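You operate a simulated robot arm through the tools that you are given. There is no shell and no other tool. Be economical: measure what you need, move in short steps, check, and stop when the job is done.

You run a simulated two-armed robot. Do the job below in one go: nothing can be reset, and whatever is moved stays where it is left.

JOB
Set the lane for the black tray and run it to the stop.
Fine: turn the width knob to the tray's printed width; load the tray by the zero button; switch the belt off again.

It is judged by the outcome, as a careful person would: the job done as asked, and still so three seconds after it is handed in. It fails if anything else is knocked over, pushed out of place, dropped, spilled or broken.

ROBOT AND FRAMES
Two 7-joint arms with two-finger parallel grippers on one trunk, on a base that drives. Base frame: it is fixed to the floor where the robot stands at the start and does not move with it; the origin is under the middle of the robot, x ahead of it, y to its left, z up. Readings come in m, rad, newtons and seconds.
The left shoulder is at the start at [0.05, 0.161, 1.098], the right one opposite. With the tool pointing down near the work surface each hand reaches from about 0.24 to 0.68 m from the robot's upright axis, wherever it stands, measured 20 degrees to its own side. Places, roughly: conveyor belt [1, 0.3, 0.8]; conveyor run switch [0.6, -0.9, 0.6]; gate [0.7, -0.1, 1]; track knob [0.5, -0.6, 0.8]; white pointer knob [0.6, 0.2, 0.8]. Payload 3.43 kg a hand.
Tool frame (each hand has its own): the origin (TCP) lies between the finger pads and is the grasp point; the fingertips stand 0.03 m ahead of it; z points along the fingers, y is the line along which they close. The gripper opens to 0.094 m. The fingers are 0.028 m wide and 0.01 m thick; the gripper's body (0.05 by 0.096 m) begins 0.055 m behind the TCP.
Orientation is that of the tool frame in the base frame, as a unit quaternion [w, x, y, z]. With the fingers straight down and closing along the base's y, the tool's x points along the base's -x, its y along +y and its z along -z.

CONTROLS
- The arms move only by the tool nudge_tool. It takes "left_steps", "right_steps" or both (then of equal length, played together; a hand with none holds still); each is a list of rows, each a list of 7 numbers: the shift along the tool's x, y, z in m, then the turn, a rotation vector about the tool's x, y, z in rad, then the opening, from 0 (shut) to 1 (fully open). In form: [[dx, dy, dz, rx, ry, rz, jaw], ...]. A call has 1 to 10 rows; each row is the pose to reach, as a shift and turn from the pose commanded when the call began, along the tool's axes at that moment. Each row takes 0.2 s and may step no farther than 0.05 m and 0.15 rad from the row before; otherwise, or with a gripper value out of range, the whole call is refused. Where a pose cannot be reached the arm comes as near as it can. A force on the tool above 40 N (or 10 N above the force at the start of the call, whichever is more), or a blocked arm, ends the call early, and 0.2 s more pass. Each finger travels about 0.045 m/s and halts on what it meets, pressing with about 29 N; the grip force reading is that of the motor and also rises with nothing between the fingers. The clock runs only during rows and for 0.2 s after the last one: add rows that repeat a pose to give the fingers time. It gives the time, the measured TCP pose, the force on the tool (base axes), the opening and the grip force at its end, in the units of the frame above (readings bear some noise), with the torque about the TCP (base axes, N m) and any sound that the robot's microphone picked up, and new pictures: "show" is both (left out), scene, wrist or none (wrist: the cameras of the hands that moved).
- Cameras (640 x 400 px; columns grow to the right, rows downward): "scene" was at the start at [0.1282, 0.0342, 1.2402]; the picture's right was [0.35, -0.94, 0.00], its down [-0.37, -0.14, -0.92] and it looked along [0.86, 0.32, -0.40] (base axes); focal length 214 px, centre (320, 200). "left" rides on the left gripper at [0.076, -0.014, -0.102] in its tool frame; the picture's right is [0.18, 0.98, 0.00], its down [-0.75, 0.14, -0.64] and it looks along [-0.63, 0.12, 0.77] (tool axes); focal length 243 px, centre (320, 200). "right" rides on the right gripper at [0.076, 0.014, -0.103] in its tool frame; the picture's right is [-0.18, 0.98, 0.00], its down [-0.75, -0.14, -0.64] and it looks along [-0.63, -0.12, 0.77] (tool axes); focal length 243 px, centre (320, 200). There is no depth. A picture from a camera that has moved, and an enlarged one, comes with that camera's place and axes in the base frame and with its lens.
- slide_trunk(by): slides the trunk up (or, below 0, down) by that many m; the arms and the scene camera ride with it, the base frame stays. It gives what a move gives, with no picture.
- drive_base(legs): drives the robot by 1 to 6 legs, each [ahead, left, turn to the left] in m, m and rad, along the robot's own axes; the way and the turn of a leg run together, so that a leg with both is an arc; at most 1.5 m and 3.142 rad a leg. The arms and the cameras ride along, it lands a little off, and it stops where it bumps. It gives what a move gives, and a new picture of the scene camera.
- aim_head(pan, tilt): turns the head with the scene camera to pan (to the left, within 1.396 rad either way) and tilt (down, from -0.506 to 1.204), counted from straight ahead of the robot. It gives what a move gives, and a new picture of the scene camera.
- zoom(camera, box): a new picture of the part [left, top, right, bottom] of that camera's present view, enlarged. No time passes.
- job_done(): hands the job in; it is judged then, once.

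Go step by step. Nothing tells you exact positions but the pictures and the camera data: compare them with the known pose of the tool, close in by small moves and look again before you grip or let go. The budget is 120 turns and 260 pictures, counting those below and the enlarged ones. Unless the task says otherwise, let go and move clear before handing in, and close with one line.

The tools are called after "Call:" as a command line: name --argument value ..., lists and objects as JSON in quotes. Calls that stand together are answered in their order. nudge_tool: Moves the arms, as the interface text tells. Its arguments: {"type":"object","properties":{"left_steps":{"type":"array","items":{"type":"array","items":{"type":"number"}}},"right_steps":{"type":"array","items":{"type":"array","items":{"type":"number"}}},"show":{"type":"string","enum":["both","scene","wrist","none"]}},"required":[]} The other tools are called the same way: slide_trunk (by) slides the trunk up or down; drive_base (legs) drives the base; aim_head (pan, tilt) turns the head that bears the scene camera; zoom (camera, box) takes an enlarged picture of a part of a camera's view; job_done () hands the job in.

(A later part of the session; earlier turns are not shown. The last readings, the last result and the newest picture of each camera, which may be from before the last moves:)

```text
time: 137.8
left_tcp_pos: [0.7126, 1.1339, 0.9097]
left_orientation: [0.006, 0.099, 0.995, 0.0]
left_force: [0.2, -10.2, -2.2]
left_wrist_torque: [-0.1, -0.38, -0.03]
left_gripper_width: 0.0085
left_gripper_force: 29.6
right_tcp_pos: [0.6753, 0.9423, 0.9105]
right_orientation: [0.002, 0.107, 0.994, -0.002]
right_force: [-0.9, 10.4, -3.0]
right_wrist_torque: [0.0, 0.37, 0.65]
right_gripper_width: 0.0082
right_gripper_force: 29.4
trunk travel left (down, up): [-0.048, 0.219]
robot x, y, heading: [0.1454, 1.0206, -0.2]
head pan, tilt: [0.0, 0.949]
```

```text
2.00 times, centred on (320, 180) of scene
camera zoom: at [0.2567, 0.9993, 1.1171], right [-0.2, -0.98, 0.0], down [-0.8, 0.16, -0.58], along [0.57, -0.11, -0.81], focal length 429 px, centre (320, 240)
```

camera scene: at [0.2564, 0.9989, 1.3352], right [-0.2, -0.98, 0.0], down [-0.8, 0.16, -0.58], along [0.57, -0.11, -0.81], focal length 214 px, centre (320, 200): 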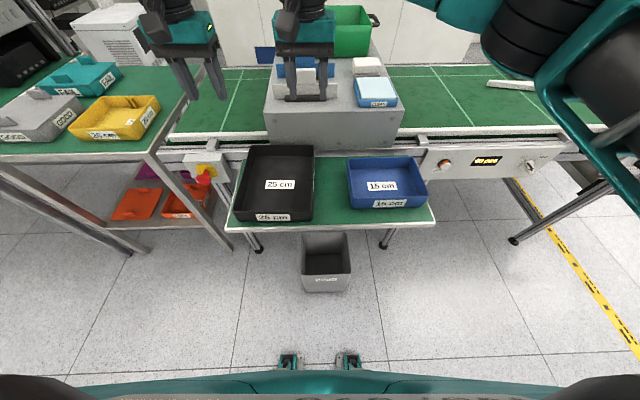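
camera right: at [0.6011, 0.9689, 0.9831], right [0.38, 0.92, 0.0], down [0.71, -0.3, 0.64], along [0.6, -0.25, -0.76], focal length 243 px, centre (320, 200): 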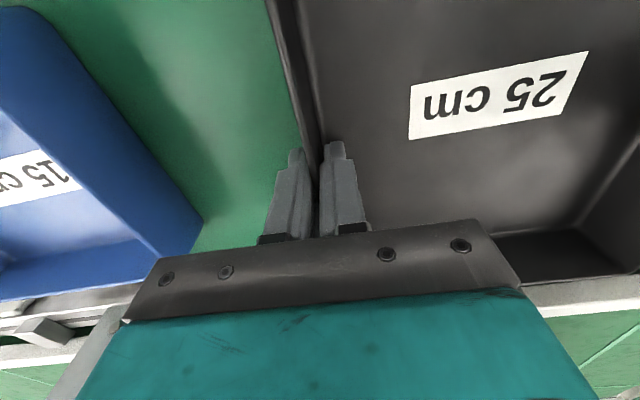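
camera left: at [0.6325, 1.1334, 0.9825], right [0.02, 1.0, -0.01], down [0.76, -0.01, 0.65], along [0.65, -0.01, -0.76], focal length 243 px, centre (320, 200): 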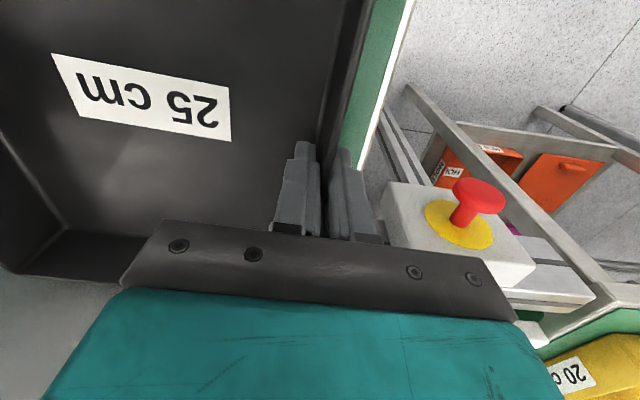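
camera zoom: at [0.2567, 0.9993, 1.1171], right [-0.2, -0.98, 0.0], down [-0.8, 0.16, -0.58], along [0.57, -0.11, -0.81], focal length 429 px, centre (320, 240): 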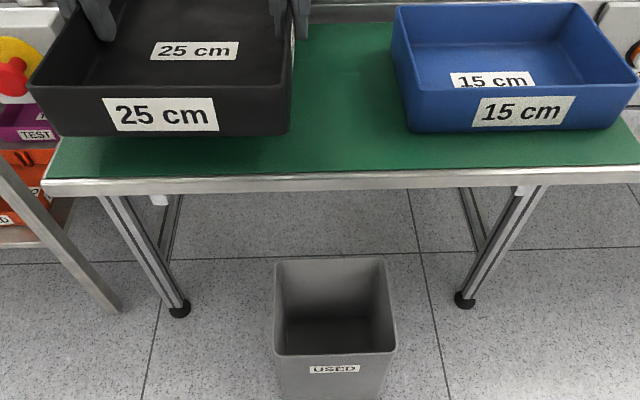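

The tray is up (about 5 N). I raise it more, back off, then carry it to the right.

Call:
slide_trunk --by 0.11

Call:
drive_base --legs '[[-0.15, 0, 0]]'

Call:
aim_head --pan -0.2 --tilt 0.7

```text
time: 139.2
left_tcp_pos: [0.7122, 1.1334, 1.0195]
left_orientation: [0.006, 0.098, 0.995, 0.0]
left_force: [3.0, -3.6, -2.3]
left_wrist_torque: [-0.09, -0.22, 0.01]
left_gripper_width: 0.0084
left_gripper_force: 29.4
right_tcp_pos: [0.6762, 0.9425, 1.0214]
right_orientation: [0.001, 0.107, 0.994, -0.002]
right_force: [-2.9, 5.4, -2.2]
right_wrist_torque: [0.02, 0.21, 0.66]
right_gripper_width: 0.0085
right_gripper_force: 28.6
trunk travel left (down, up): [-0.158, 0.109]
robot x, y, heading: [0.1448, 1.017, -0.197]
head pan, tilt: [0.0, 0.949]
```

```text
time: 140.6
left_tcp_pos: [0.5649, 1.1635, 1.0204]
left_orientation: [0.006, 0.098, 0.995, 0.0]
left_force: [3.1, -1.1, -1.9]
left_wrist_torque: [-0.02, 0.07, 0.01]
left_gripper_width: 0.0083
left_gripper_force: 28.4
right_tcp_pos: [0.5276, 0.9702, 1.0215]
right_orientation: [0.001, 0.106, 0.994, -0.002]
right_force: [-3.4, 0.7, -2.0]
right_wrist_torque: [-0.04, -0.15, 0.65]
right_gripper_width: 0.0085
right_gripper_force: 29.0
trunk travel left (down, up): [-0.158, 0.109]
robot x, y, heading: [-0.0017, 1.0508, -0.198]
head pan, tilt: [0.0, 0.949]
camera scene: at [0.1094, 1.0289, 1.2273], right [-0.2, -0.98, 0.0], down [-0.8, 0.16, -0.58], along [0.57, -0.11, -0.81], focal length 214 px, centre (320, 200)
```

scene: 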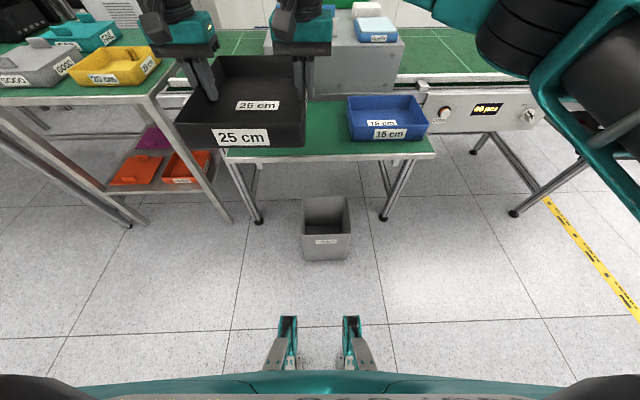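

```text
time: 141.4
left_tcp_pos: [0.5667, 1.1643, 1.0196]
left_orientation: [0.006, 0.097, 0.995, 0.0]
left_force: [3.5, -0.5, -2.0]
left_wrist_torque: [-0.01, 0.22, -0.06]
left_gripper_width: 0.0085
left_gripper_force: 28.8
right_tcp_pos: [0.528, 0.9707, 1.022]
right_orientation: [0.001, 0.106, 0.994, -0.002]
right_force: [-3.6, 0.7, -2.3]
right_wrist_torque: [-0.08, -0.24, 0.65]
right_gripper_width: 0.0084
right_gripper_force: 28.4
trunk travel left (down, up): [-0.158, 0.109]
robot x, y, heading: [-0.0012, 1.0468, -0.198]
head pan, tilt: [-0.201, 0.7]
camera scene: at [0.117, 1.0101, 1.2469], right [-0.39, -0.92, 0.0], down [-0.59, 0.25, -0.76], along [0.7, -0.3, -0.64], focal length 214 px, centre (320, 200)
```

scene: 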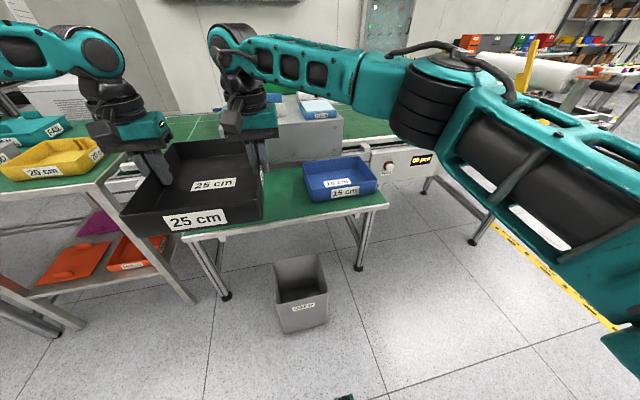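

Carrying steady. I move right 0.6 m and square up with the conveyor.

Call:
drive_base --legs '[[0, -0.595, 0], [0, 0, 0.045]]'

Call:
aim_head --pan 0 --tilt 0.6

```text
time: 147.4
left_tcp_pos: [0.4439, 0.6081, 1.0201]
left_orientation: [0.005, 0.077, 0.997, -0.002]
left_force: [3.0, 0.1, -1.4]
left_wrist_torque: [-0.06, 0.01, -0.09]
left_gripper_width: 0.0083
left_gripper_force: 28.6
right_tcp_pos: [0.4147, 0.4133, 1.0209]
right_orientation: [0.002, 0.085, 0.996, -0.002]
right_force: [-4.2, -0.7, -2.0]
right_wrist_torque: [0.0, -0.04, 0.61]
right_gripper_width: 0.0084
right_gripper_force: 29.2
trunk travel left (down, up): [-0.158, 0.109]
robot x, y, heading: [-0.121, 0.4667, -0.152]
head pan, tilt: [-0.201, 0.7]
camera scene: at [0.0018, 0.4345, 1.2469], right [-0.35, -0.94, 0.0], down [-0.6, 0.22, -0.76], along [0.72, -0.27, -0.64], focal length 214 px, centre (320, 200)
```

scene: 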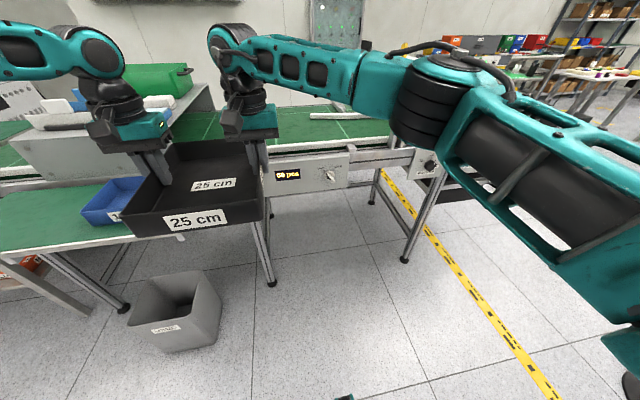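

```text
time: 148.2
left_tcp_pos: [0.4442, 0.607, 1.0184]
left_orientation: [0.006, 0.075, 0.997, 0.0]
left_force: [3.0, 0.7, -2.0]
left_wrist_torque: [-0.05, 0.21, -0.12]
left_gripper_width: 0.0085
left_gripper_force: 29.1
right_tcp_pos: [0.4156, 0.4144, 1.021]
right_orientation: [0.001, 0.084, 0.996, -0.002]
right_force: [-4.4, -0.5, -2.2]
right_wrist_torque: [-0.04, -0.19, 0.61]
right_gripper_width: 0.0083
right_gripper_force: 28.8
trunk travel left (down, up): [-0.158, 0.109]
robot x, y, heading: [-0.1235, 0.4677, -0.151]
head pan, tilt: [0.0, 0.6]
camera scene: at [0.0095, 0.45, 1.2555], right [-0.15, -0.99, 0.0], down [-0.56, 0.09, -0.82], along [0.81, -0.13, -0.57], focal length 214 px, centre (320, 200)
```

scene: 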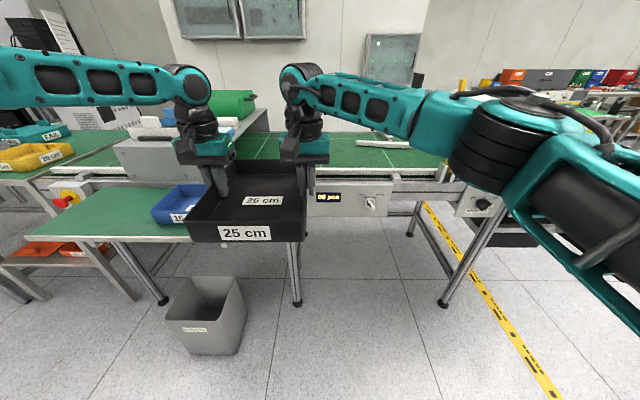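

The tray is ahead of the zero panel now. I measure rails from here and again after advancing part-way.

Call:
zoom --camera "scene" --box '[300, 110, 460, 210]'

Call:
drive_base --legs '[[0, -0.06, 0], [0.24, 0, 0]]'

Call:
zoom --camera "scene" --box '[300, 110, 460, 210]'

```text
4.00 times, centred on (380, 160) of scene
camera zoom: at [0.0095, 0.45, 1.2555], right [-0.15, -0.99, 0.0], down [-0.56, 0.09, -0.82], along [0.81, -0.13, -0.57], focal length 858 px, centre (80, 360)
```

zoom: 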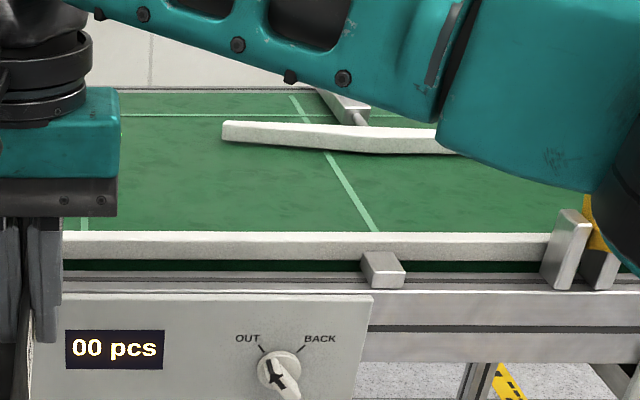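

```text
time: 150.8
left_tcp_pos: [0.6703, 0.5115, 1.0197]
left_orientation: [0.005, 0.077, 0.997, 0.0]
left_force: [3.6, -0.2, -1.9]
left_wrist_torque: [-0.04, -0.18, -0.1]
left_gripper_width: 0.0082
left_gripper_force: 29.0
right_tcp_pos: [0.6416, 0.3158, 1.0203]
right_orientation: [0.001, 0.085, 0.996, -0.001]
right_force: [-3.2, -1.3, -1.8]
right_wrist_torque: [0.0, 0.13, 0.61]
right_gripper_width: 0.0084
right_gripper_force: 29.1
trunk travel left (down, up): [-0.158, 0.109]
robot x, y, heading: [0.1086, 0.3704, -0.155]
head pan, tilt: [0.0, 0.6]
camera scene: at [0.2357, 0.3539, 1.2555], right [-0.15, -0.99, 0.0], down [-0.56, 0.09, -0.82], along [0.81, -0.13, -0.57], focal length 214 px, centre (320, 200)
```

scene: 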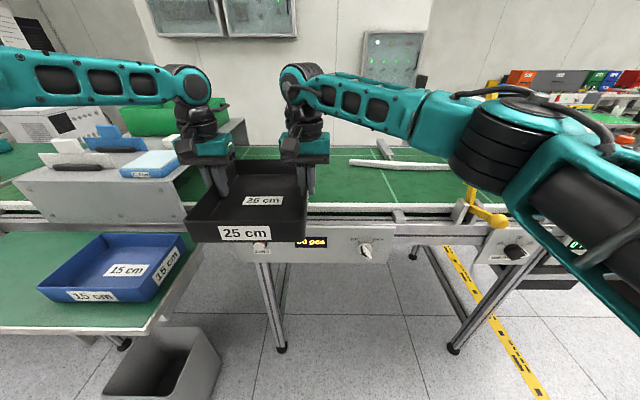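

```text
4.00 times, centred on (380, 160) of scene
camera zoom: at [0.2357, 0.3539, 1.2555], right [-0.15, -0.99, 0.0], down [-0.56, 0.09, -0.82], along [0.81, -0.13, -0.57], focal length 858 px, centre (80, 360)
```

zoom: 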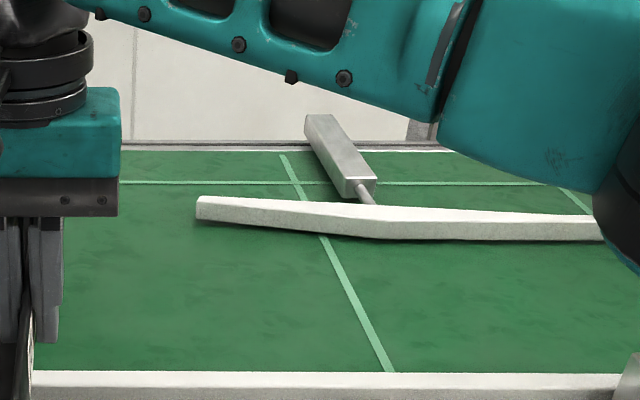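

Near rail inner edge is at s≈0.707 (z≈0.884) and far rail at s≈0.978, so the lane is about 27 cm; belt z≈0.857. Before advancing I check the left forearm's clearance to the cover and bins.

Call:
aim_head --pan 0.35 --tilt 0.5

Call:
zoom --camera "scene" --box '[160, 60, 420, 225]'

Call:
zoom --camera "left" --box '[0, 0, 640, 400]'

```text
time: 151.6
left_tcp_pos: [0.669, 0.5103, 1.0198]
left_orientation: [0.006, 0.077, 0.997, 0.0]
left_force: [2.3, 1.4, -2.3]
left_wrist_torque: [-0.02, 0.15, -0.13]
left_gripper_width: 0.0082
left_gripper_force: 29.3
right_tcp_pos: [0.6407, 0.3168, 1.0202]
right_orientation: [0.002, 0.085, 0.996, -0.002]
right_force: [-2.6, -0.6, -2.3]
right_wrist_torque: [-0.03, -0.25, 0.63]
right_gripper_width: 0.0083
right_gripper_force: 29.0
trunk travel left (down, up): [-0.158, 0.109]
robot x, y, heading: [0.107, 0.3697, -0.155]
head pan, tilt: [0.351, 0.499]
camera scene: at [0.2371, 0.3852, 1.2646], right [0.19, -0.98, 0.0], down [-0.47, -0.09, -0.88], along [0.86, 0.17, -0.48], focal length 214 px, centre (320, 200)
```

scene: 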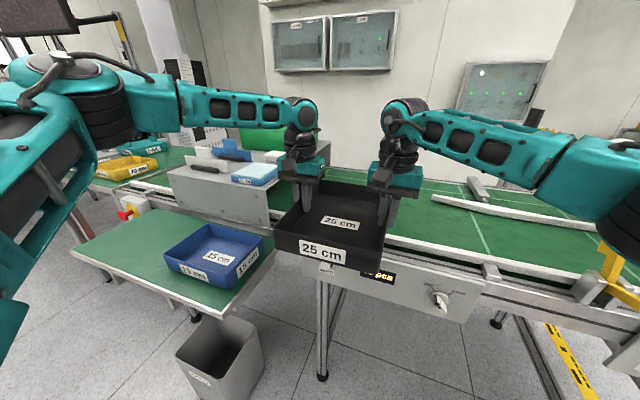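

```text
2.42 times, centred on (290, 142) of scene
camera zoom: at [0.2371, 0.3852, 1.2646], right [0.19, -0.98, 0.0], down [-0.47, -0.09, -0.88], along [0.86, 0.17, -0.48], focal length 520 px, centre (393, 339)
```

zoom: 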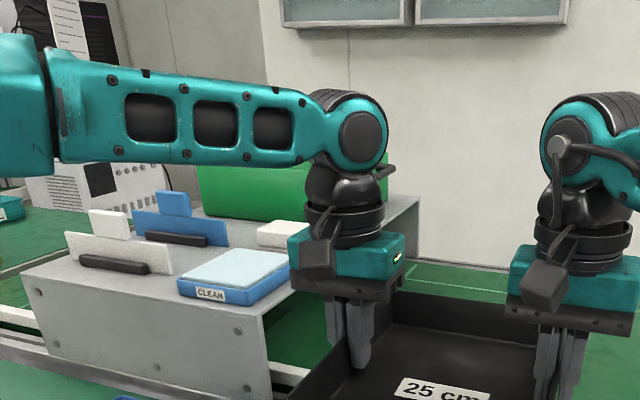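

```text
1.00 times, centred on (320, 200) of left (not enlarged: the box is as wide or as high as the picture)
camera zoom: at [0.5902, 0.5086, 1.1218], right [-0.03, 1.0, 0.0], down [0.76, 0.03, 0.65], along [0.65, 0.02, -0.76], focal length 243 px, centre (320, 200)
```

zoom: 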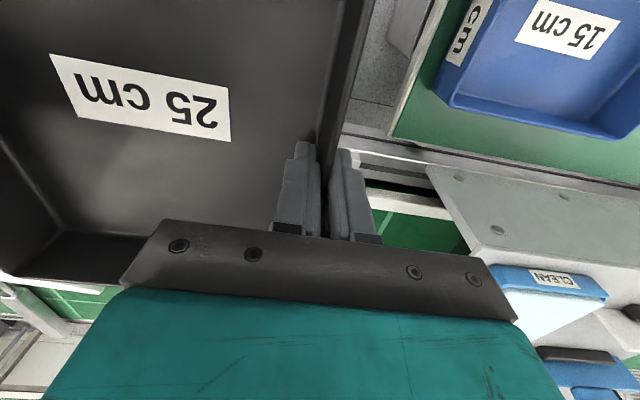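

The forearm will pass clear of the cover and bins (≥8 cm). I advance in two steps, checking over the lane before lowering.

Call:
drive_base --legs '[[0.253, 0, 0]]'

Call:
aim_head --pan 0.15 --tilt 0.75

Call:
zoom --camera "right" --box '[0, 0, 640, 400]'

Call:
zoom --camera "left" --box '[0, 0, 640, 400]'

```text
time: 153.4
left_tcp_pos: [0.9187, 0.4695, 1.02]
left_orientation: [0.006, 0.079, 0.997, 0.0]
left_force: [2.4, 1.2, -1.3]
left_wrist_torque: [-0.07, -0.2, -0.07]
left_gripper_width: 0.0084
left_gripper_force: 29.6
right_tcp_pos: [0.8872, 0.2754, 1.0216]
right_orientation: [0.002, 0.088, 0.996, -0.002]
right_force: [-3.1, 0.1, -2.5]
right_wrist_torque: [0.01, 0.11, 0.65]
right_gripper_width: 0.0082
right_gripper_force: 28.9
trunk travel left (down, up): [-0.158, 0.109]
robot x, y, heading: [0.3542, 0.3315, -0.159]
head pan, tilt: [0.351, 0.499]
camera scene: at [0.4853, 0.3451, 1.2645], right [0.19, -0.98, 0.0], down [-0.47, -0.09, -0.88], along [0.86, 0.17, -0.48], focal length 214 px, centre (320, 200)
```

scene: 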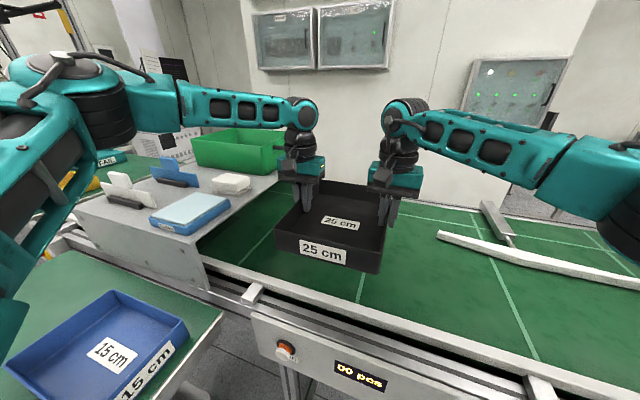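

```text
time: 154.2
left_tcp_pos: [0.9176, 0.4681, 1.0197]
left_orientation: [0.006, 0.078, 0.997, -0.001]
left_force: [2.3, 0.2, -2.4]
left_wrist_torque: [-0.05, 0.2, -0.15]
left_gripper_width: 0.0084
left_gripper_force: 28.9
right_tcp_pos: [0.888, 0.2753, 1.0212]
right_orientation: [0.002, 0.087, 0.996, -0.002]
right_force: [-1.6, -0.5, -3.2]
right_wrist_torque: [-0.02, -0.22, 0.68]
right_gripper_width: 0.0082
right_gripper_force: 28.9
trunk travel left (down, up): [-0.158, 0.109]
robot x, y, heading: [0.3557, 0.334, -0.157]
head pan, tilt: [0.15, 0.75]
camera scene: at [0.4784, 0.3272, 1.2427], right [-0.01, -1.0, 0.0], down [-0.68, 0.01, -0.73], along [0.73, -0.01, -0.68], focal length 214 px, centre (320, 200)
```

scene: 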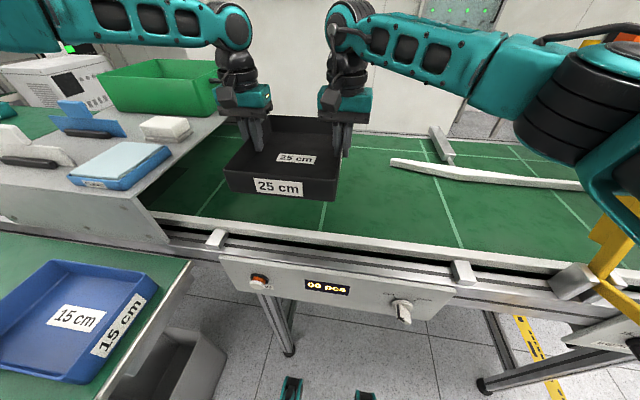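

```text
1.00 times, centred on (320, 200) of right (not enlarged: the box is as wide or as high as the picture)
camera zoom: at [0.8148, 0.3022, 1.1231], right [0.35, 0.94, 0.0], down [0.72, -0.27, 0.64], along [0.6, -0.23, -0.76], focal length 243 px, centre (320, 200)
```

zoom: 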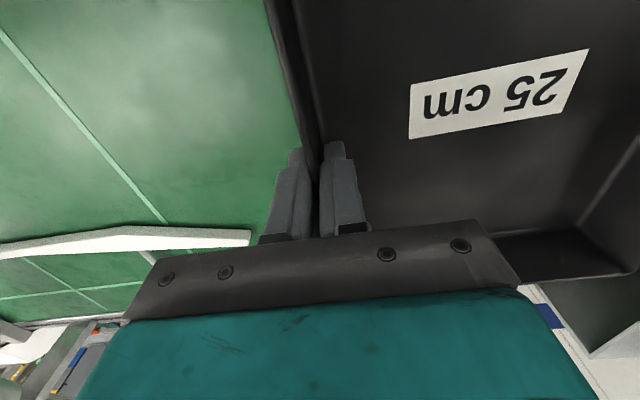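

```text
1.00 times, centred on (320, 200) of left (not enlarged: the box is as wide or as high as the picture)
camera zoom: at [0.8387, 0.4665, 1.1218], right [-0.03, 1.0, 0.0], down [0.76, 0.02, 0.65], along [0.65, 0.02, -0.76], focal length 243 px, centre (320, 200)
```

zoom: 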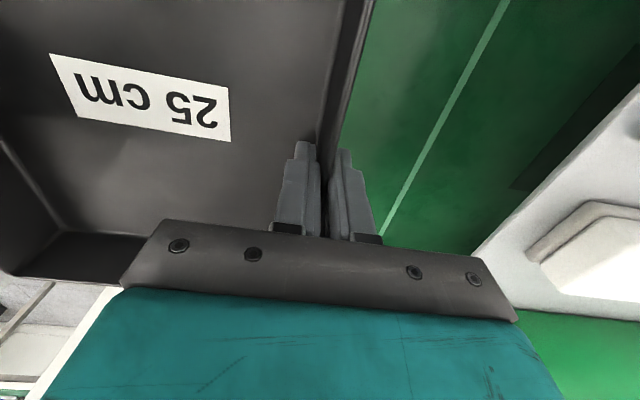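

Over the lane. I check the near edge before lowering.

Call:
zoom --camera "scene" --box '[200, 120, 360, 220]'

Call:
slide_trunk --by -0.085

Call:
zoom --camera "scene" --box '[160, 100, 400, 250]'

```text
4.00 times, centred on (280, 170) of scene
camera zoom: at [0.4784, 0.3272, 1.2427], right [-0.01, -1.0, 0.0], down [-0.68, 0.01, -0.73], along [0.73, -0.01, -0.68], focal length 858 px, centre (480, 320)
```

zoom: 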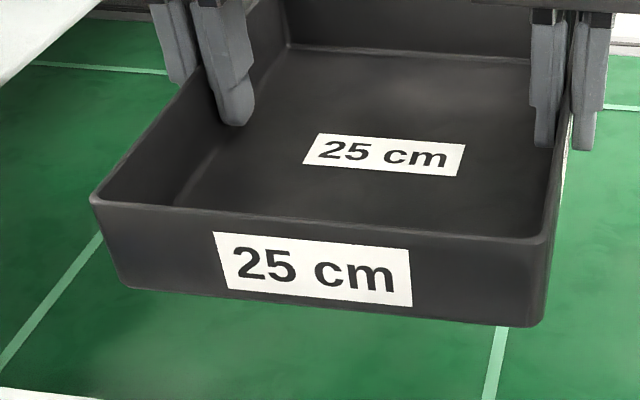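

```text
time: 155.4
left_tcp_pos: [0.9181, 0.4685, 0.9357]
left_orientation: [0.005, 0.08, 0.997, 0.0]
left_force: [2.7, -0.3, -1.6]
left_wrist_torque: [-0.03, -0.11, -0.12]
left_gripper_width: 0.0084
left_gripper_force: 28.9
right_tcp_pos: [0.8869, 0.2737, 0.9367]
right_orientation: [0.001, 0.087, 0.996, -0.001]
right_force: [-2.1, -1.0, -2.0]
right_wrist_torque: [0.03, 0.07, 0.6]
right_gripper_width: 0.0085
right_gripper_force: 29.0
trunk travel left (down, up): [-0.073, 0.194]
robot x, y, heading: [0.3548, 0.3331, -0.157]
head pan, tilt: [0.15, 0.75]
```

```text
2.67 times, centred on (280, 175) of scene
camera zoom: at [0.4781, 0.3271, 1.1577], right [-0.01, -1.0, 0.0], down [-0.68, 0.01, -0.73], along [0.73, -0.01, -0.68], focal length 572 px, centre (427, 267)
```

zoom: 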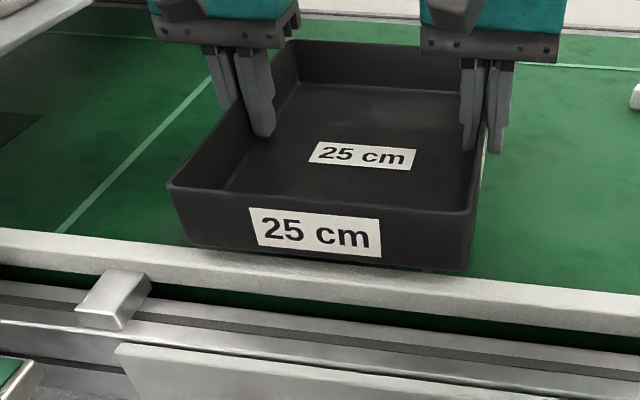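

The tray's near edge is just at the rail's inner edge; I go 9 mm further in.

Call:
drive_base --legs '[[0.01, 0, -0.01]]'

Call:
zoom --camera "scene" --box '[200, 150, 360, 250]'

```text
time: 156.2
left_tcp_pos: [0.9306, 0.4601, 0.935]
left_orientation: [0.006, 0.084, 0.996, 0.0]
left_force: [3.0, 0.3, -1.4]
left_wrist_torque: [-0.07, -0.12, -0.14]
left_gripper_width: 0.0082
left_gripper_force: 28.4
right_tcp_pos: [0.8975, 0.2668, 0.9366]
right_orientation: [0.002, 0.093, 0.996, -0.001]
right_force: [-2.5, 0.2, -2.5]
right_wrist_torque: [0.01, 0.13, 0.66]
right_gripper_width: 0.0085
right_gripper_force: 29.5
trunk travel left (down, up): [-0.073, 0.194]
robot x, y, heading: [0.3633, 0.3317, -0.172]
head pan, tilt: [0.15, 0.75]
camera scene: at [0.4886, 0.3241, 1.1576], right [-0.02, -1.0, 0.0], down [-0.68, 0.01, -0.73], along [0.73, -0.01, -0.68], focal length 214 px, centre (320, 200)
```

scene: 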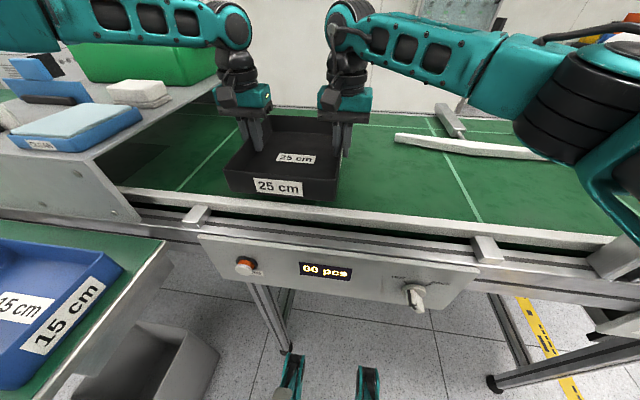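

```text
4.00 times, centred on (280, 200) of scene
camera zoom: at [0.4886, 0.3241, 1.1576], right [-0.02, -1.0, 0.0], down [-0.68, 0.01, -0.73], along [0.73, -0.01, -0.68], focal length 858 px, centre (480, 200)
```

zoom: 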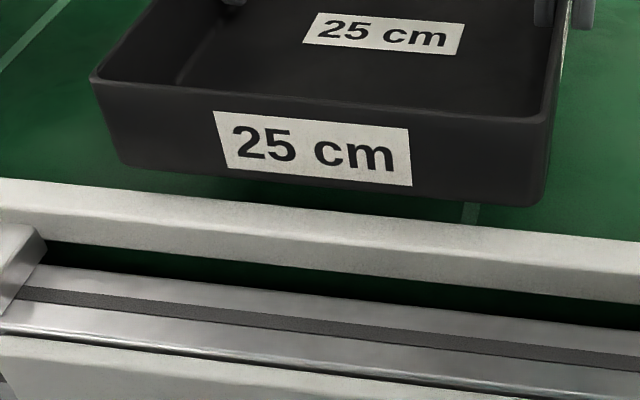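

Parallel with a ~1.3 cm gap at the near rail. I lower onto the belt.

Call:
slide_trunk --by -0.016

Call:
slide_trunk --by -0.006

Call:
zoom --camera "scene" --box '[200, 150, 360, 250]'

```text
time: 156.8
left_tcp_pos: [0.9302, 0.4603, 0.9193]
left_orientation: [0.008, 0.084, 0.996, 0.0]
left_force: [3.7, -0.4, 2.9]
left_wrist_torque: [0.0, 0.27, -0.28]
left_gripper_width: 0.0085
left_gripper_force: 28.6
right_tcp_pos: [0.8964, 0.2669, 0.9207]
right_orientation: [0.0, 0.093, 0.996, -0.002]
right_force: [-0.6, -0.8, 1.3]
right_wrist_torque: [0.16, 0.73, 0.55]
right_gripper_width: 0.0082
right_gripper_force: 28.8
trunk travel left (down, up): [-0.057, 0.21]
robot x, y, heading: [0.3653, 0.3331, -0.17]
head pan, tilt: [0.15, 0.75]
```

```text
time: 157.3
left_tcp_pos: [0.9289, 0.4598, 0.9135]
left_orientation: [0.006, 0.086, 0.996, -0.001]
left_force: [2.4, 0.1, 4.1]
left_wrist_torque: [0.09, 0.61, -0.26]
left_gripper_width: 0.0084
left_gripper_force: 29.3
right_tcp_pos: [0.8969, 0.2665, 0.9131]
right_orientation: [0.001, 0.093, 0.996, -0.002]
right_force: [0.2, -1.9, 0.7]
right_wrist_torque: [0.14, 0.47, 0.53]
right_gripper_width: 0.0085
right_gripper_force: 29.1
trunk travel left (down, up): [-0.051, 0.216]
robot x, y, heading: [0.3635, 0.3321, -0.177]
head pan, tilt: [0.15, 0.75]
```

```text
4.00 times, centred on (280, 200) of scene
camera zoom: at [0.488, 0.3239, 1.1356], right [-0.02, -1.0, 0.0], down [-0.68, 0.01, -0.73], along [0.73, -0.01, -0.68], focal length 858 px, centre (480, 200)
```

zoom: 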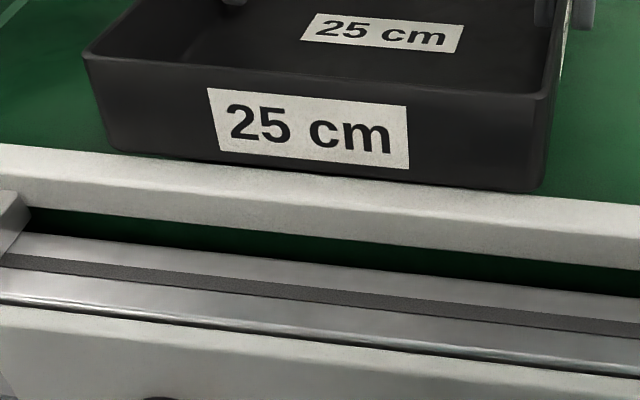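

It rests on the belt. I release both hands and rise.

Call:
nudge_tool --left_steps '[[0, 0, 0, 0, 0, 0, 0.2], [0, 0, 0, 0, 0, 0, 0.4], [0, 0, 0, 0, 0, 0, 0.4]]' --right_steps '[[0, 0, 0, 0, 0, 0, 0.2], [0, 0, 0, 0, 0, 0, 0.4], [0, 0, 0, 0, 0, 0, 0.4]]' --show "wrist"

Call:
slide_trunk --by 0.15

Call:
zoom --camera "scene" --box '[120, 60, 520, 310]'

```text
time: 158.1
left_tcp_pos: [0.929, 0.4611, 0.913]
left_orientation: [0.006, 0.084, 0.996, -0.001]
left_force: [-0.2, 0.3, 0.0]
left_wrist_torque: [-0.03, -0.02, -0.02]
left_gripper_width: 0.0376
left_gripper_force: 0.2
right_tcp_pos: [0.8969, 0.2678, 0.9147]
right_orientation: [0.002, 0.092, 0.996, -0.002]
right_force: [-0.2, -0.3, 0.5]
right_wrist_torque: [-0.02, -0.02, 0.03]
right_gripper_width: 0.0378
right_gripper_force: 0.1
trunk travel left (down, up): [-0.051, 0.216]
robot x, y, heading: [0.3606, 0.3329, -0.167]
head pan, tilt: [0.15, 0.75]
camera right: at [0.8243, 0.2958, 1.0163], right [0.36, 0.93, 0.0], down [0.71, -0.28, 0.65], along [0.6, -0.24, -0.76], focal length 243 px, centre (320, 200)
camera left: at [0.8498, 0.4599, 1.015], right [-0.02, 1.0, 0.0], down [0.76, 0.01, 0.65], along [0.65, 0.01, -0.76], focal length 243 px, centre (320, 200)
```

right: 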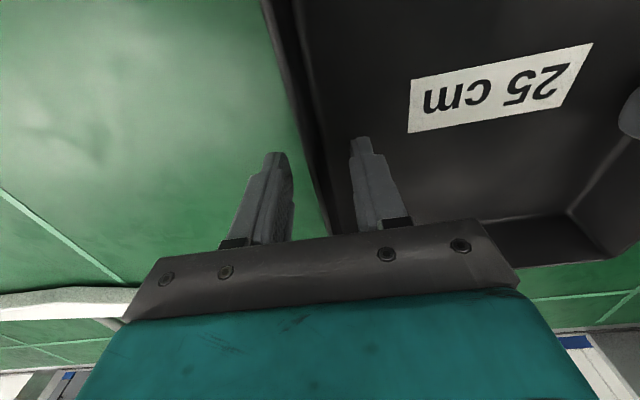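
left: 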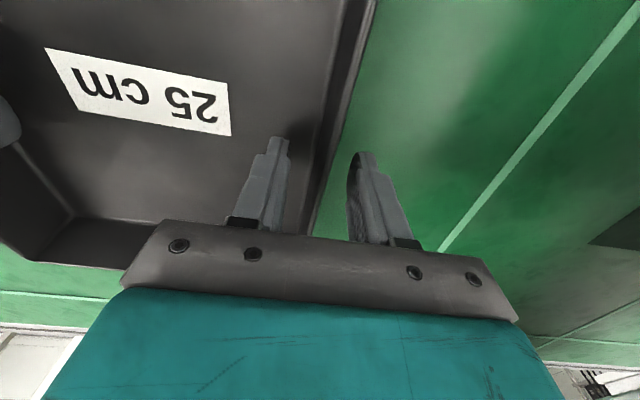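

```text
time: 159.9
left_tcp_pos: [0.9308, 0.4603, 1.0623]
left_orientation: [0.006, 0.084, 0.996, -0.001]
left_force: [0.4, 0.7, -0.4]
left_wrist_torque: [-0.01, 0.01, -0.03]
left_gripper_width: 0.0377
left_gripper_force: 0.0
right_tcp_pos: [0.8979, 0.2672, 1.0653]
right_orientation: [0.002, 0.093, 0.996, -0.002]
right_force: [-0.1, 0.5, 0.0]
right_wrist_torque: [-0.01, -0.05, -0.04]
right_gripper_width: 0.0376
right_gripper_force: 0.1
trunk travel left (down, up): [-0.201, 0.066]
robot x, y, heading: [0.3647, 0.3305, -0.173]
head pan, tilt: [0.15, 0.75]
```

```text
1.60 times, centred on (320, 185) of scene
camera zoom: at [0.4881, 0.3242, 1.2857], right [-0.02, -1.0, 0.0], down [-0.68, 0.01, -0.73], along [0.73, -0.01, -0.68], focal length 343 px, centre (320, 224)
```

zoom: 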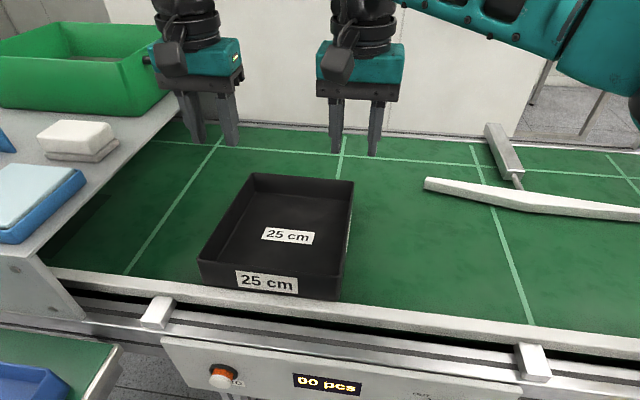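

The tray sits squared in the lane mouth beside the zero panel. I back away, retract both hands, and return to the switch bar.

Call:
drive_base --legs '[[-0.28, 0, 0], [0, 0, 0.172]]'

Call:
nudge_tool --left_steps '[[0.04, 0.01, -0.01, 0, 0, 0, 0.2], [0.08, 0.02, -0.02, 0, 0, 0, 0], [0.12, 0.03, -0.03, 0, 0, 0, 0], [0.16, 0.04, -0.04, 0, 0, 0, 0], [0.2, 0.05, -0.05, 0, 0, 0, 0]]' --right_steps '[[0.04, -0.03, -0.01, 0, 0, 0, 0.2], [0.08, -0.06, -0.02, 0, 0, 0, 0], [0.12, -0.09, -0.03, 0, 0, 0, 0], [0.16, -0.11, -0.04, 0, 0, 0, 0], [0.2, -0.13, -0.05, 0, 0, 0, 0]]' --show "none"

Call:
aim_head --pan -0.5 --tilt 0.6

```text
time: 162.5
left_tcp_pos: [0.6218, 0.6046, 1.0627]
left_orientation: [0.007, -0.004, 1.0, 0.0]
left_force: [0.0, 0.2, -0.1]
left_wrist_torque: [-0.02, -0.01, -0.03]
left_gripper_width: 0.0376
left_gripper_force: 0.1
right_tcp_pos: [0.6244, 0.4091, 1.0646]
right_orientation: [0.002, 0.005, 1.0, -0.002]
right_force: [0.2, 0.2, 0.3]
right_wrist_torque: [-0.02, -0.02, 0.02]
right_gripper_width: 0.0377
right_gripper_force: 0.1
trunk travel left (down, up): [-0.201, 0.066]
robot x, y, heading: [0.0873, 0.3771, 0.005]
head pan, tilt: [0.15, 0.75]
camera scene: at [0.2114, 0.3936, 1.2857], right [0.16, -0.99, 0.0], down [-0.67, -0.11, -0.73], along [0.72, 0.11, -0.68], focal length 214 px, centre (320, 200)
```

scene: 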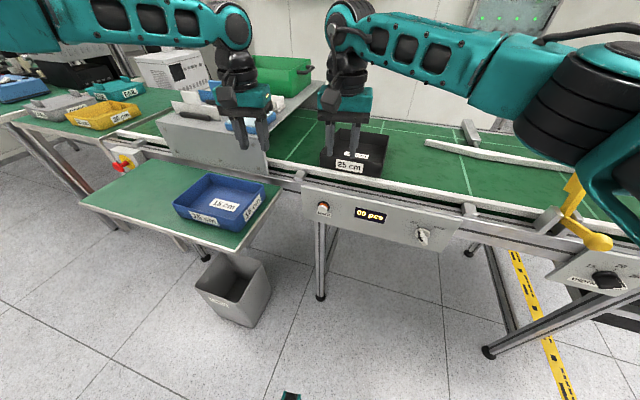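

```text
refused: row 1 steps farther than a row can; nothing moved
```

```text
time: 163.6
left_tcp_pos: [0.6206, 0.606, 1.063]
left_orientation: [0.006, -0.004, 1.0, 0.001]
left_force: [-0.6, -0.1, -0.2]
left_wrist_torque: [-0.01, 0.02, -0.01]
left_gripper_width: 0.0376
left_gripper_force: 0.1
right_tcp_pos: [0.6238, 0.4097, 1.0646]
right_orientation: [0.002, 0.004, 1.0, -0.002]
right_force: [0.6, 0.5, -0.3]
right_wrist_torque: [0.01, 0.01, 0.0]
right_gripper_width: 0.0375
right_gripper_force: 0.2
trunk travel left (down, up): [-0.201, 0.066]
robot x, y, heading: [0.0898, 0.3768, 0.007]
head pan, tilt: [-0.499, 0.6]
camera scene: at [0.2075, 0.3386, 1.2986], right [-0.47, -0.88, 0.0], down [-0.5, 0.27, -0.82], along [0.73, -0.39, -0.57], focal length 214 px, centre (320, 200)
```

scene: 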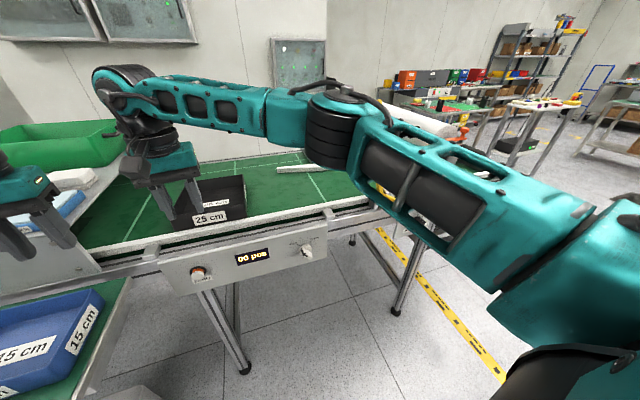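

I retract the hands straight back, in smaller steps.

Call:
nudge_tool --left_steps '[[0.04, 0, -0.01, 0, 0, 0, 0.2], [0.08, 0, -0.02, 0, 0, 0, 0], [0.12, 0, -0.03, 0, 0, 0, 0], [0.16, 0, -0.04, 0, 0, 0, 0], [0.2, 0, -0.05, 0, 0, 0, 0], [0.24, 0, -0.06, 0, 0, 0, 0]]' --right_steps '[[0.04, -0.02, -0.01, 0, 0, 0, 0.2], [0.08, -0.04, -0.02, 0, 0, 0, 0], [0.12, -0.06, -0.03, 0, 0, 0, 0], [0.16, -0.08, -0.04, 0, 0, 0, 0], [0.2, -0.1, -0.05, 0, 0, 0, 0], [0.24, -0.12, -0.06, 0, 0, 0, 0]]' --show "scene"

```text
time: 165.0
left_tcp_pos: [0.3792, 0.6024, 1.1207]
left_orientation: [0.007, -0.004, 1.0, 0.0]
left_force: [-0.3, -0.3, 0.3]
left_wrist_torque: [-0.02, -0.02, 0.01]
left_gripper_width: 0.0001
left_gripper_force: 28.7
right_tcp_pos: [0.38, 0.2888, 1.125]
right_orientation: [0.002, 0.005, 1.0, -0.002]
right_force: [0.6, 1.2, 0.5]
right_wrist_torque: [0.03, 0.01, 0.0]
right_gripper_width: 0.0
right_gripper_force: 29.4
trunk travel left (down, up): [-0.201, 0.066]
robot x, y, heading: [0.0877, 0.3795, 0.004]
head pan, tilt: [-0.499, 0.6]
camera scene: at [0.2062, 0.3384, 1.2988], right [-0.47, -0.88, 0.0], down [-0.5, 0.27, -0.83], along [0.73, -0.39, -0.56], focal length 214 px, centre (320, 200)
```

scene: 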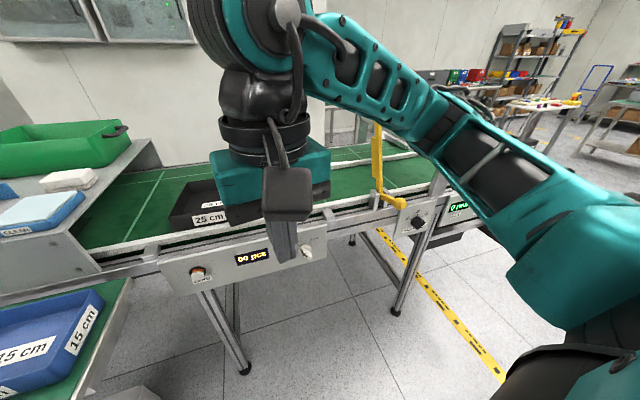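

Clear. I drive the known route to the end of the conveyor and turn to face the bar.

Call:
drive_base --legs '[[0.02, -1.3, 0], [0, -0.52, 0], [0.53, 0, 0], [0, 0, 1.566]]'

Call:
aim_head --pan 0 --tilt 0.75

```text
time: 187.9
left_tcp_pos: [0.4279, -1.1638, 1.122]
left_orientation: [0.004, -0.707, 0.708, 0.004]
left_force: [0.1, -0.4, 0.3]
left_wrist_torque: [-0.01, 0.01, 0.0]
left_gripper_width: 0.0
left_gripper_force: 29.1
right_tcp_pos: [0.7425, -1.1661, 1.126]
right_orientation: [0.003, -0.701, 0.713, 0.0]
right_force: [-0.3, -0.4, 0.2]
right_wrist_torque: [-0.04, 0.0, 0.03]
right_gripper_width: 0.0
right_gripper_force: 29.5
trunk travel left (down, up): [-0.201, 0.066]
robot x, y, heading: [0.6503, -1.4573, 1.567]
head pan, tilt: [-0.499, 0.6]
camera scene: at [0.696, -1.3385, 1.2986], right [0.88, -0.48, 0.0], down [-0.27, -0.5, -0.83], along [0.4, 0.72, -0.56], focal length 214 px, centre (320, 200)
```

scene: 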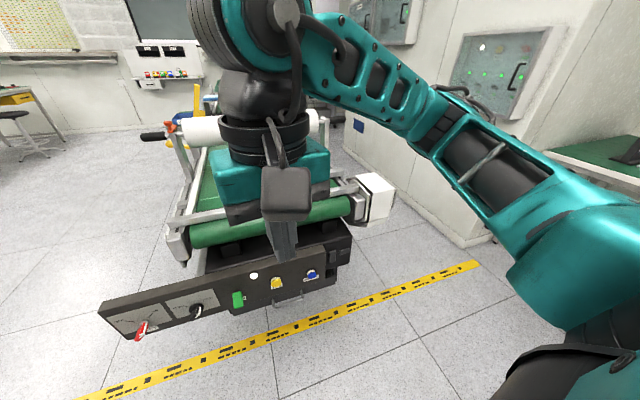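

```text
time: 188.8
left_tcp_pos: [0.4299, -1.1634, 1.1207]
left_orientation: [0.005, -0.706, 0.708, 0.004]
left_force: [0.3, -0.3, -0.2]
left_wrist_torque: [0.0, -0.01, 0.04]
left_gripper_width: 0.0
left_gripper_force: 29.1
right_tcp_pos: [0.7427, -1.1666, 1.1252]
right_orientation: [0.003, -0.701, 0.714, 0.0]
right_force: [-0.3, 0.5, -0.3]
right_wrist_torque: [-0.02, -0.01, 0.02]
right_gripper_width: 0.0
right_gripper_force: 29.1
trunk travel left (down, up): [-0.201, 0.066]
robot x, y, heading: [0.6511, -1.4583, 1.564]
head pan, tilt: [0.0, 0.75]
camera scene: at [0.6539, -1.3331, 1.2857], right [1.0, 0.0, 0.0], down [0.0, -0.68, -0.73], along [0.0, 0.73, -0.68], focal length 214 px, centre (320, 200)
```

scene: 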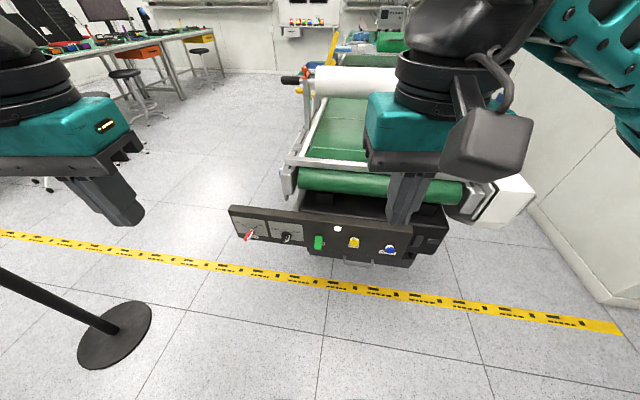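

The green paddle centre triangulates to (0.649, -0.838, 0.604). I zoom to locate the plate face and the paddle's shape.

Call:
zoom --camera "scene" --box '[290, 205, 370, 255]'

Call:
slide_trunk --by -0.2

Call:
zoom --camera "scene" --box '[280, 170, 380, 232]'

```text
8.00 times, centred on (330, 230) of scene
camera zoom: at [0.6539, -1.3331, 1.2857], right [1.0, 0.0, 0.0], down [0.0, -0.68, -0.73], along [0.0, 0.73, -0.68], focal length 1716 px, centre (240, -40)
```

zoom: 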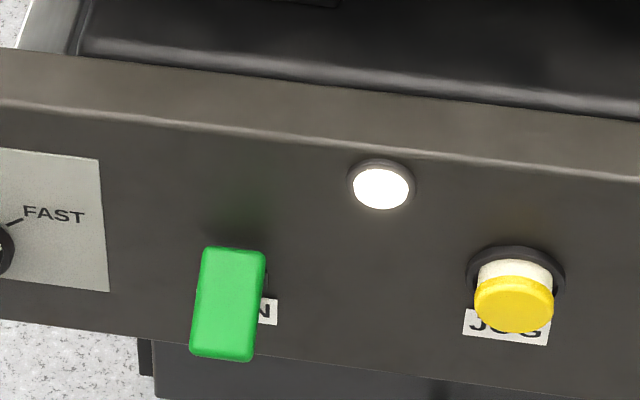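

```text
time: 191.0
left_tcp_pos: [0.4294, -1.1632, 0.9208]
left_orientation: [0.005, -0.706, 0.708, 0.004]
left_force: [0.4, 0.5, 0.0]
left_wrist_torque: [0.0, 0.0, 0.01]
left_gripper_width: 0.0
left_gripper_force: 28.6
right_tcp_pos: [0.7425, -1.1649, 0.9268]
right_orientation: [0.002, -0.7, 0.714, 0.0]
right_force: [0.5, -0.6, 0.2]
right_wrist_torque: [0.0, -0.05, 0.01]
right_gripper_width: 0.0001
right_gripper_force: 29.1
trunk travel left (down, up): [-0.001, 0.266]
robot x, y, heading: [0.6502, -1.4615, 1.57]
head pan, tilt: [0.0, 0.75]
```

```text
6.40 times, centred on (330, 201) of scene
camera zoom: at [0.6538, -1.3331, 1.0858], right [1.0, 0.0, 0.0], down [0.0, -0.68, -0.73], along [0.0, 0.73, -0.68], focal length 1373 px, centre (256, 194)
```

zoom: 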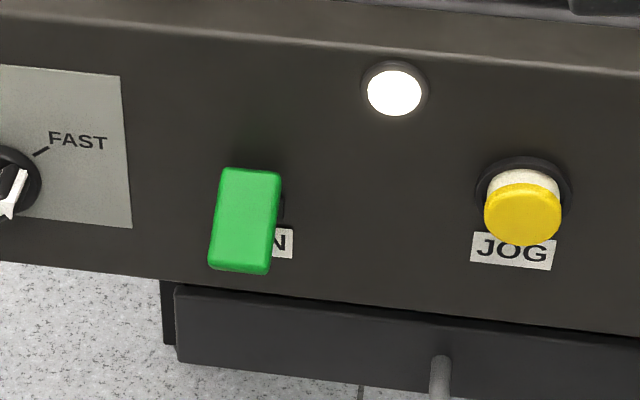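

The paddle slopes down-outward (32° below level, off) from the plate at y≈-0.823; its outer part is at (0.647, -0.87, 0.626). I'll pinch its sides from above and swing it up; first I bring the right hand over it.

Call:
nudge_tool --right_steps '[[-0.037, 0.012, 0.02, 0, 0, 0, 0.2], [-0.074, 0.024, 0.04, 0, 0, 0, 0.55], [-0.111, 0.036, 0.06, 0, 0, 0, 0.55], [-0.148, 0.048, 0.08, 0, 0, 0, 0.55], [-0.185, 0.06, 0.1, 0, 0, 0, 0.55], [-0.222, 0.072, 0.12, 0, 0, 0, 0.55], [-0.259, 0.084, 0.14, 0, 0, 0, 0.55], [-0.295, 0.0955, 0.16, 0, 0, 0, 0.55]]'

```text
time: 192.8
left_tcp_pos: [0.4279, -1.1636, 0.9207]
left_orientation: [0.005, -0.706, 0.708, 0.004]
left_force: [0.3, 0.1, 0.3]
left_wrist_torque: [-0.04, 0.05, 0.0]
left_gripper_width: 0.0
left_gripper_force: 28.7
right_tcp_pos: [0.6526, -0.8681, 0.7647]
right_orientation: [0.002, -0.701, 0.713, 0.001]
right_force: [-0.2, -0.4, 0.2]
right_wrist_torque: [-0.04, 0.04, 0.01]
right_gripper_width: 0.0515
right_gripper_force: 0.1
trunk travel left (down, up): [-0.001, 0.266]
robot x, y, heading: [0.6503, -1.458, 1.565]
head pan, tilt: [0.0, 0.75]
camera scene: at [0.6535, -1.3331, 1.0857], right [1.0, 0.0, 0.0], down [0.0, -0.68, -0.73], along [0.0, 0.73, -0.68], focal length 214 px, centre (320, 200)
camera right: at [0.6361, -0.9455, 0.8668], right [-0.98, 0.2, 0.0], down [0.15, 0.75, 0.65], along [0.13, 0.63, -0.76], focal length 243 px, centre (320, 200)
```

scene: 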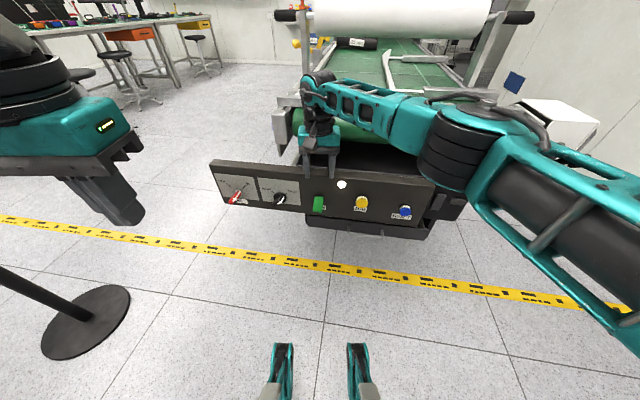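
right: 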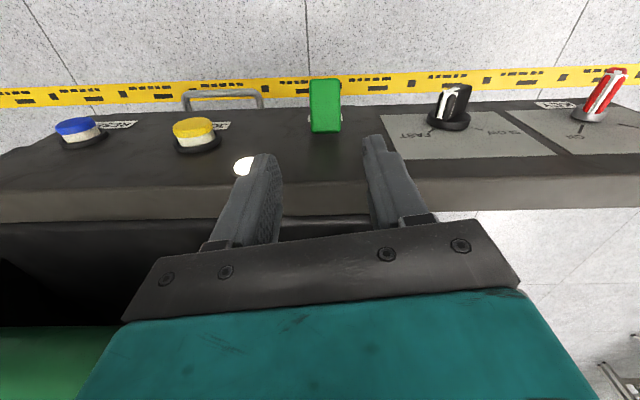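

The wrist view agrees with the paddle at (0.647, -0.866). I shift 5 mm and descend around it.

Call:
nudge_tool --right_steps '[[0, 0.005, 0.03, 0, 0, 0, 0.55], [0, 0.005, 0.06, 0, 0, 0, 0.55], [0, 0.005, 0.09, 0, 0, 0, 0.55], [0, 0.005, 0.11, 0, 0, 0, 0.55], [0, 0.005, 0.13, 0, 0, 0, 0.55]]' --show "wrist"

```text
time: 194.0
left_tcp_pos: [0.4303, -1.1646, 0.9222]
left_orientation: [0.004, -0.706, 0.708, 0.004]
left_force: [0.2, -0.5, 0.6]
left_wrist_torque: [0.01, 0.0, 0.03]
left_gripper_width: 0.0
left_gripper_force: 28.7
right_tcp_pos: [0.6473, -0.8674, 0.6541]
right_orientation: [0.012, -0.702, 0.712, 0.011]
right_force: [1.3, -3.6, 15.5]
right_wrist_torque: [0.72, -0.2, -0.11]
right_gripper_width: 0.0519
right_gripper_force: 0.2
right hand out of reach, approached as far as the arm can: row 5
trunk travel left (down, up): [-0.001, 0.266]
robot x, y, heading: [0.6496, -1.4565, 1.567]
head pan, tilt: [0.0, 0.75]
stopped in row 5 (right hand): the force on the tool passed its limit at 48 N (the readings are from after the stop); the commanded pose is now the measured one
camera right: at [0.6318, -0.9465, 0.7531], right [-0.98, 0.2, 0.0], down [0.15, 0.73, 0.67], along [0.13, 0.65, -0.74], focal length 243 px, centre (320, 200)
```

right: 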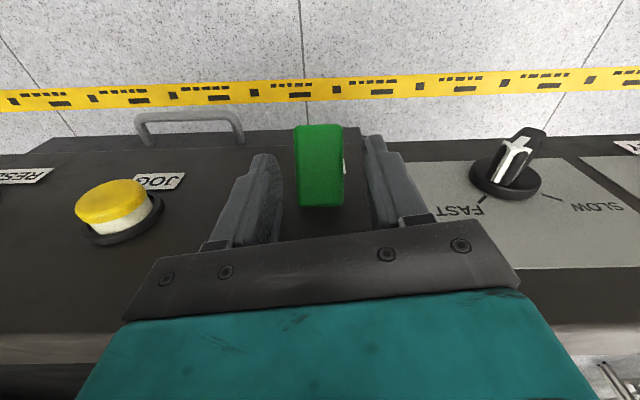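

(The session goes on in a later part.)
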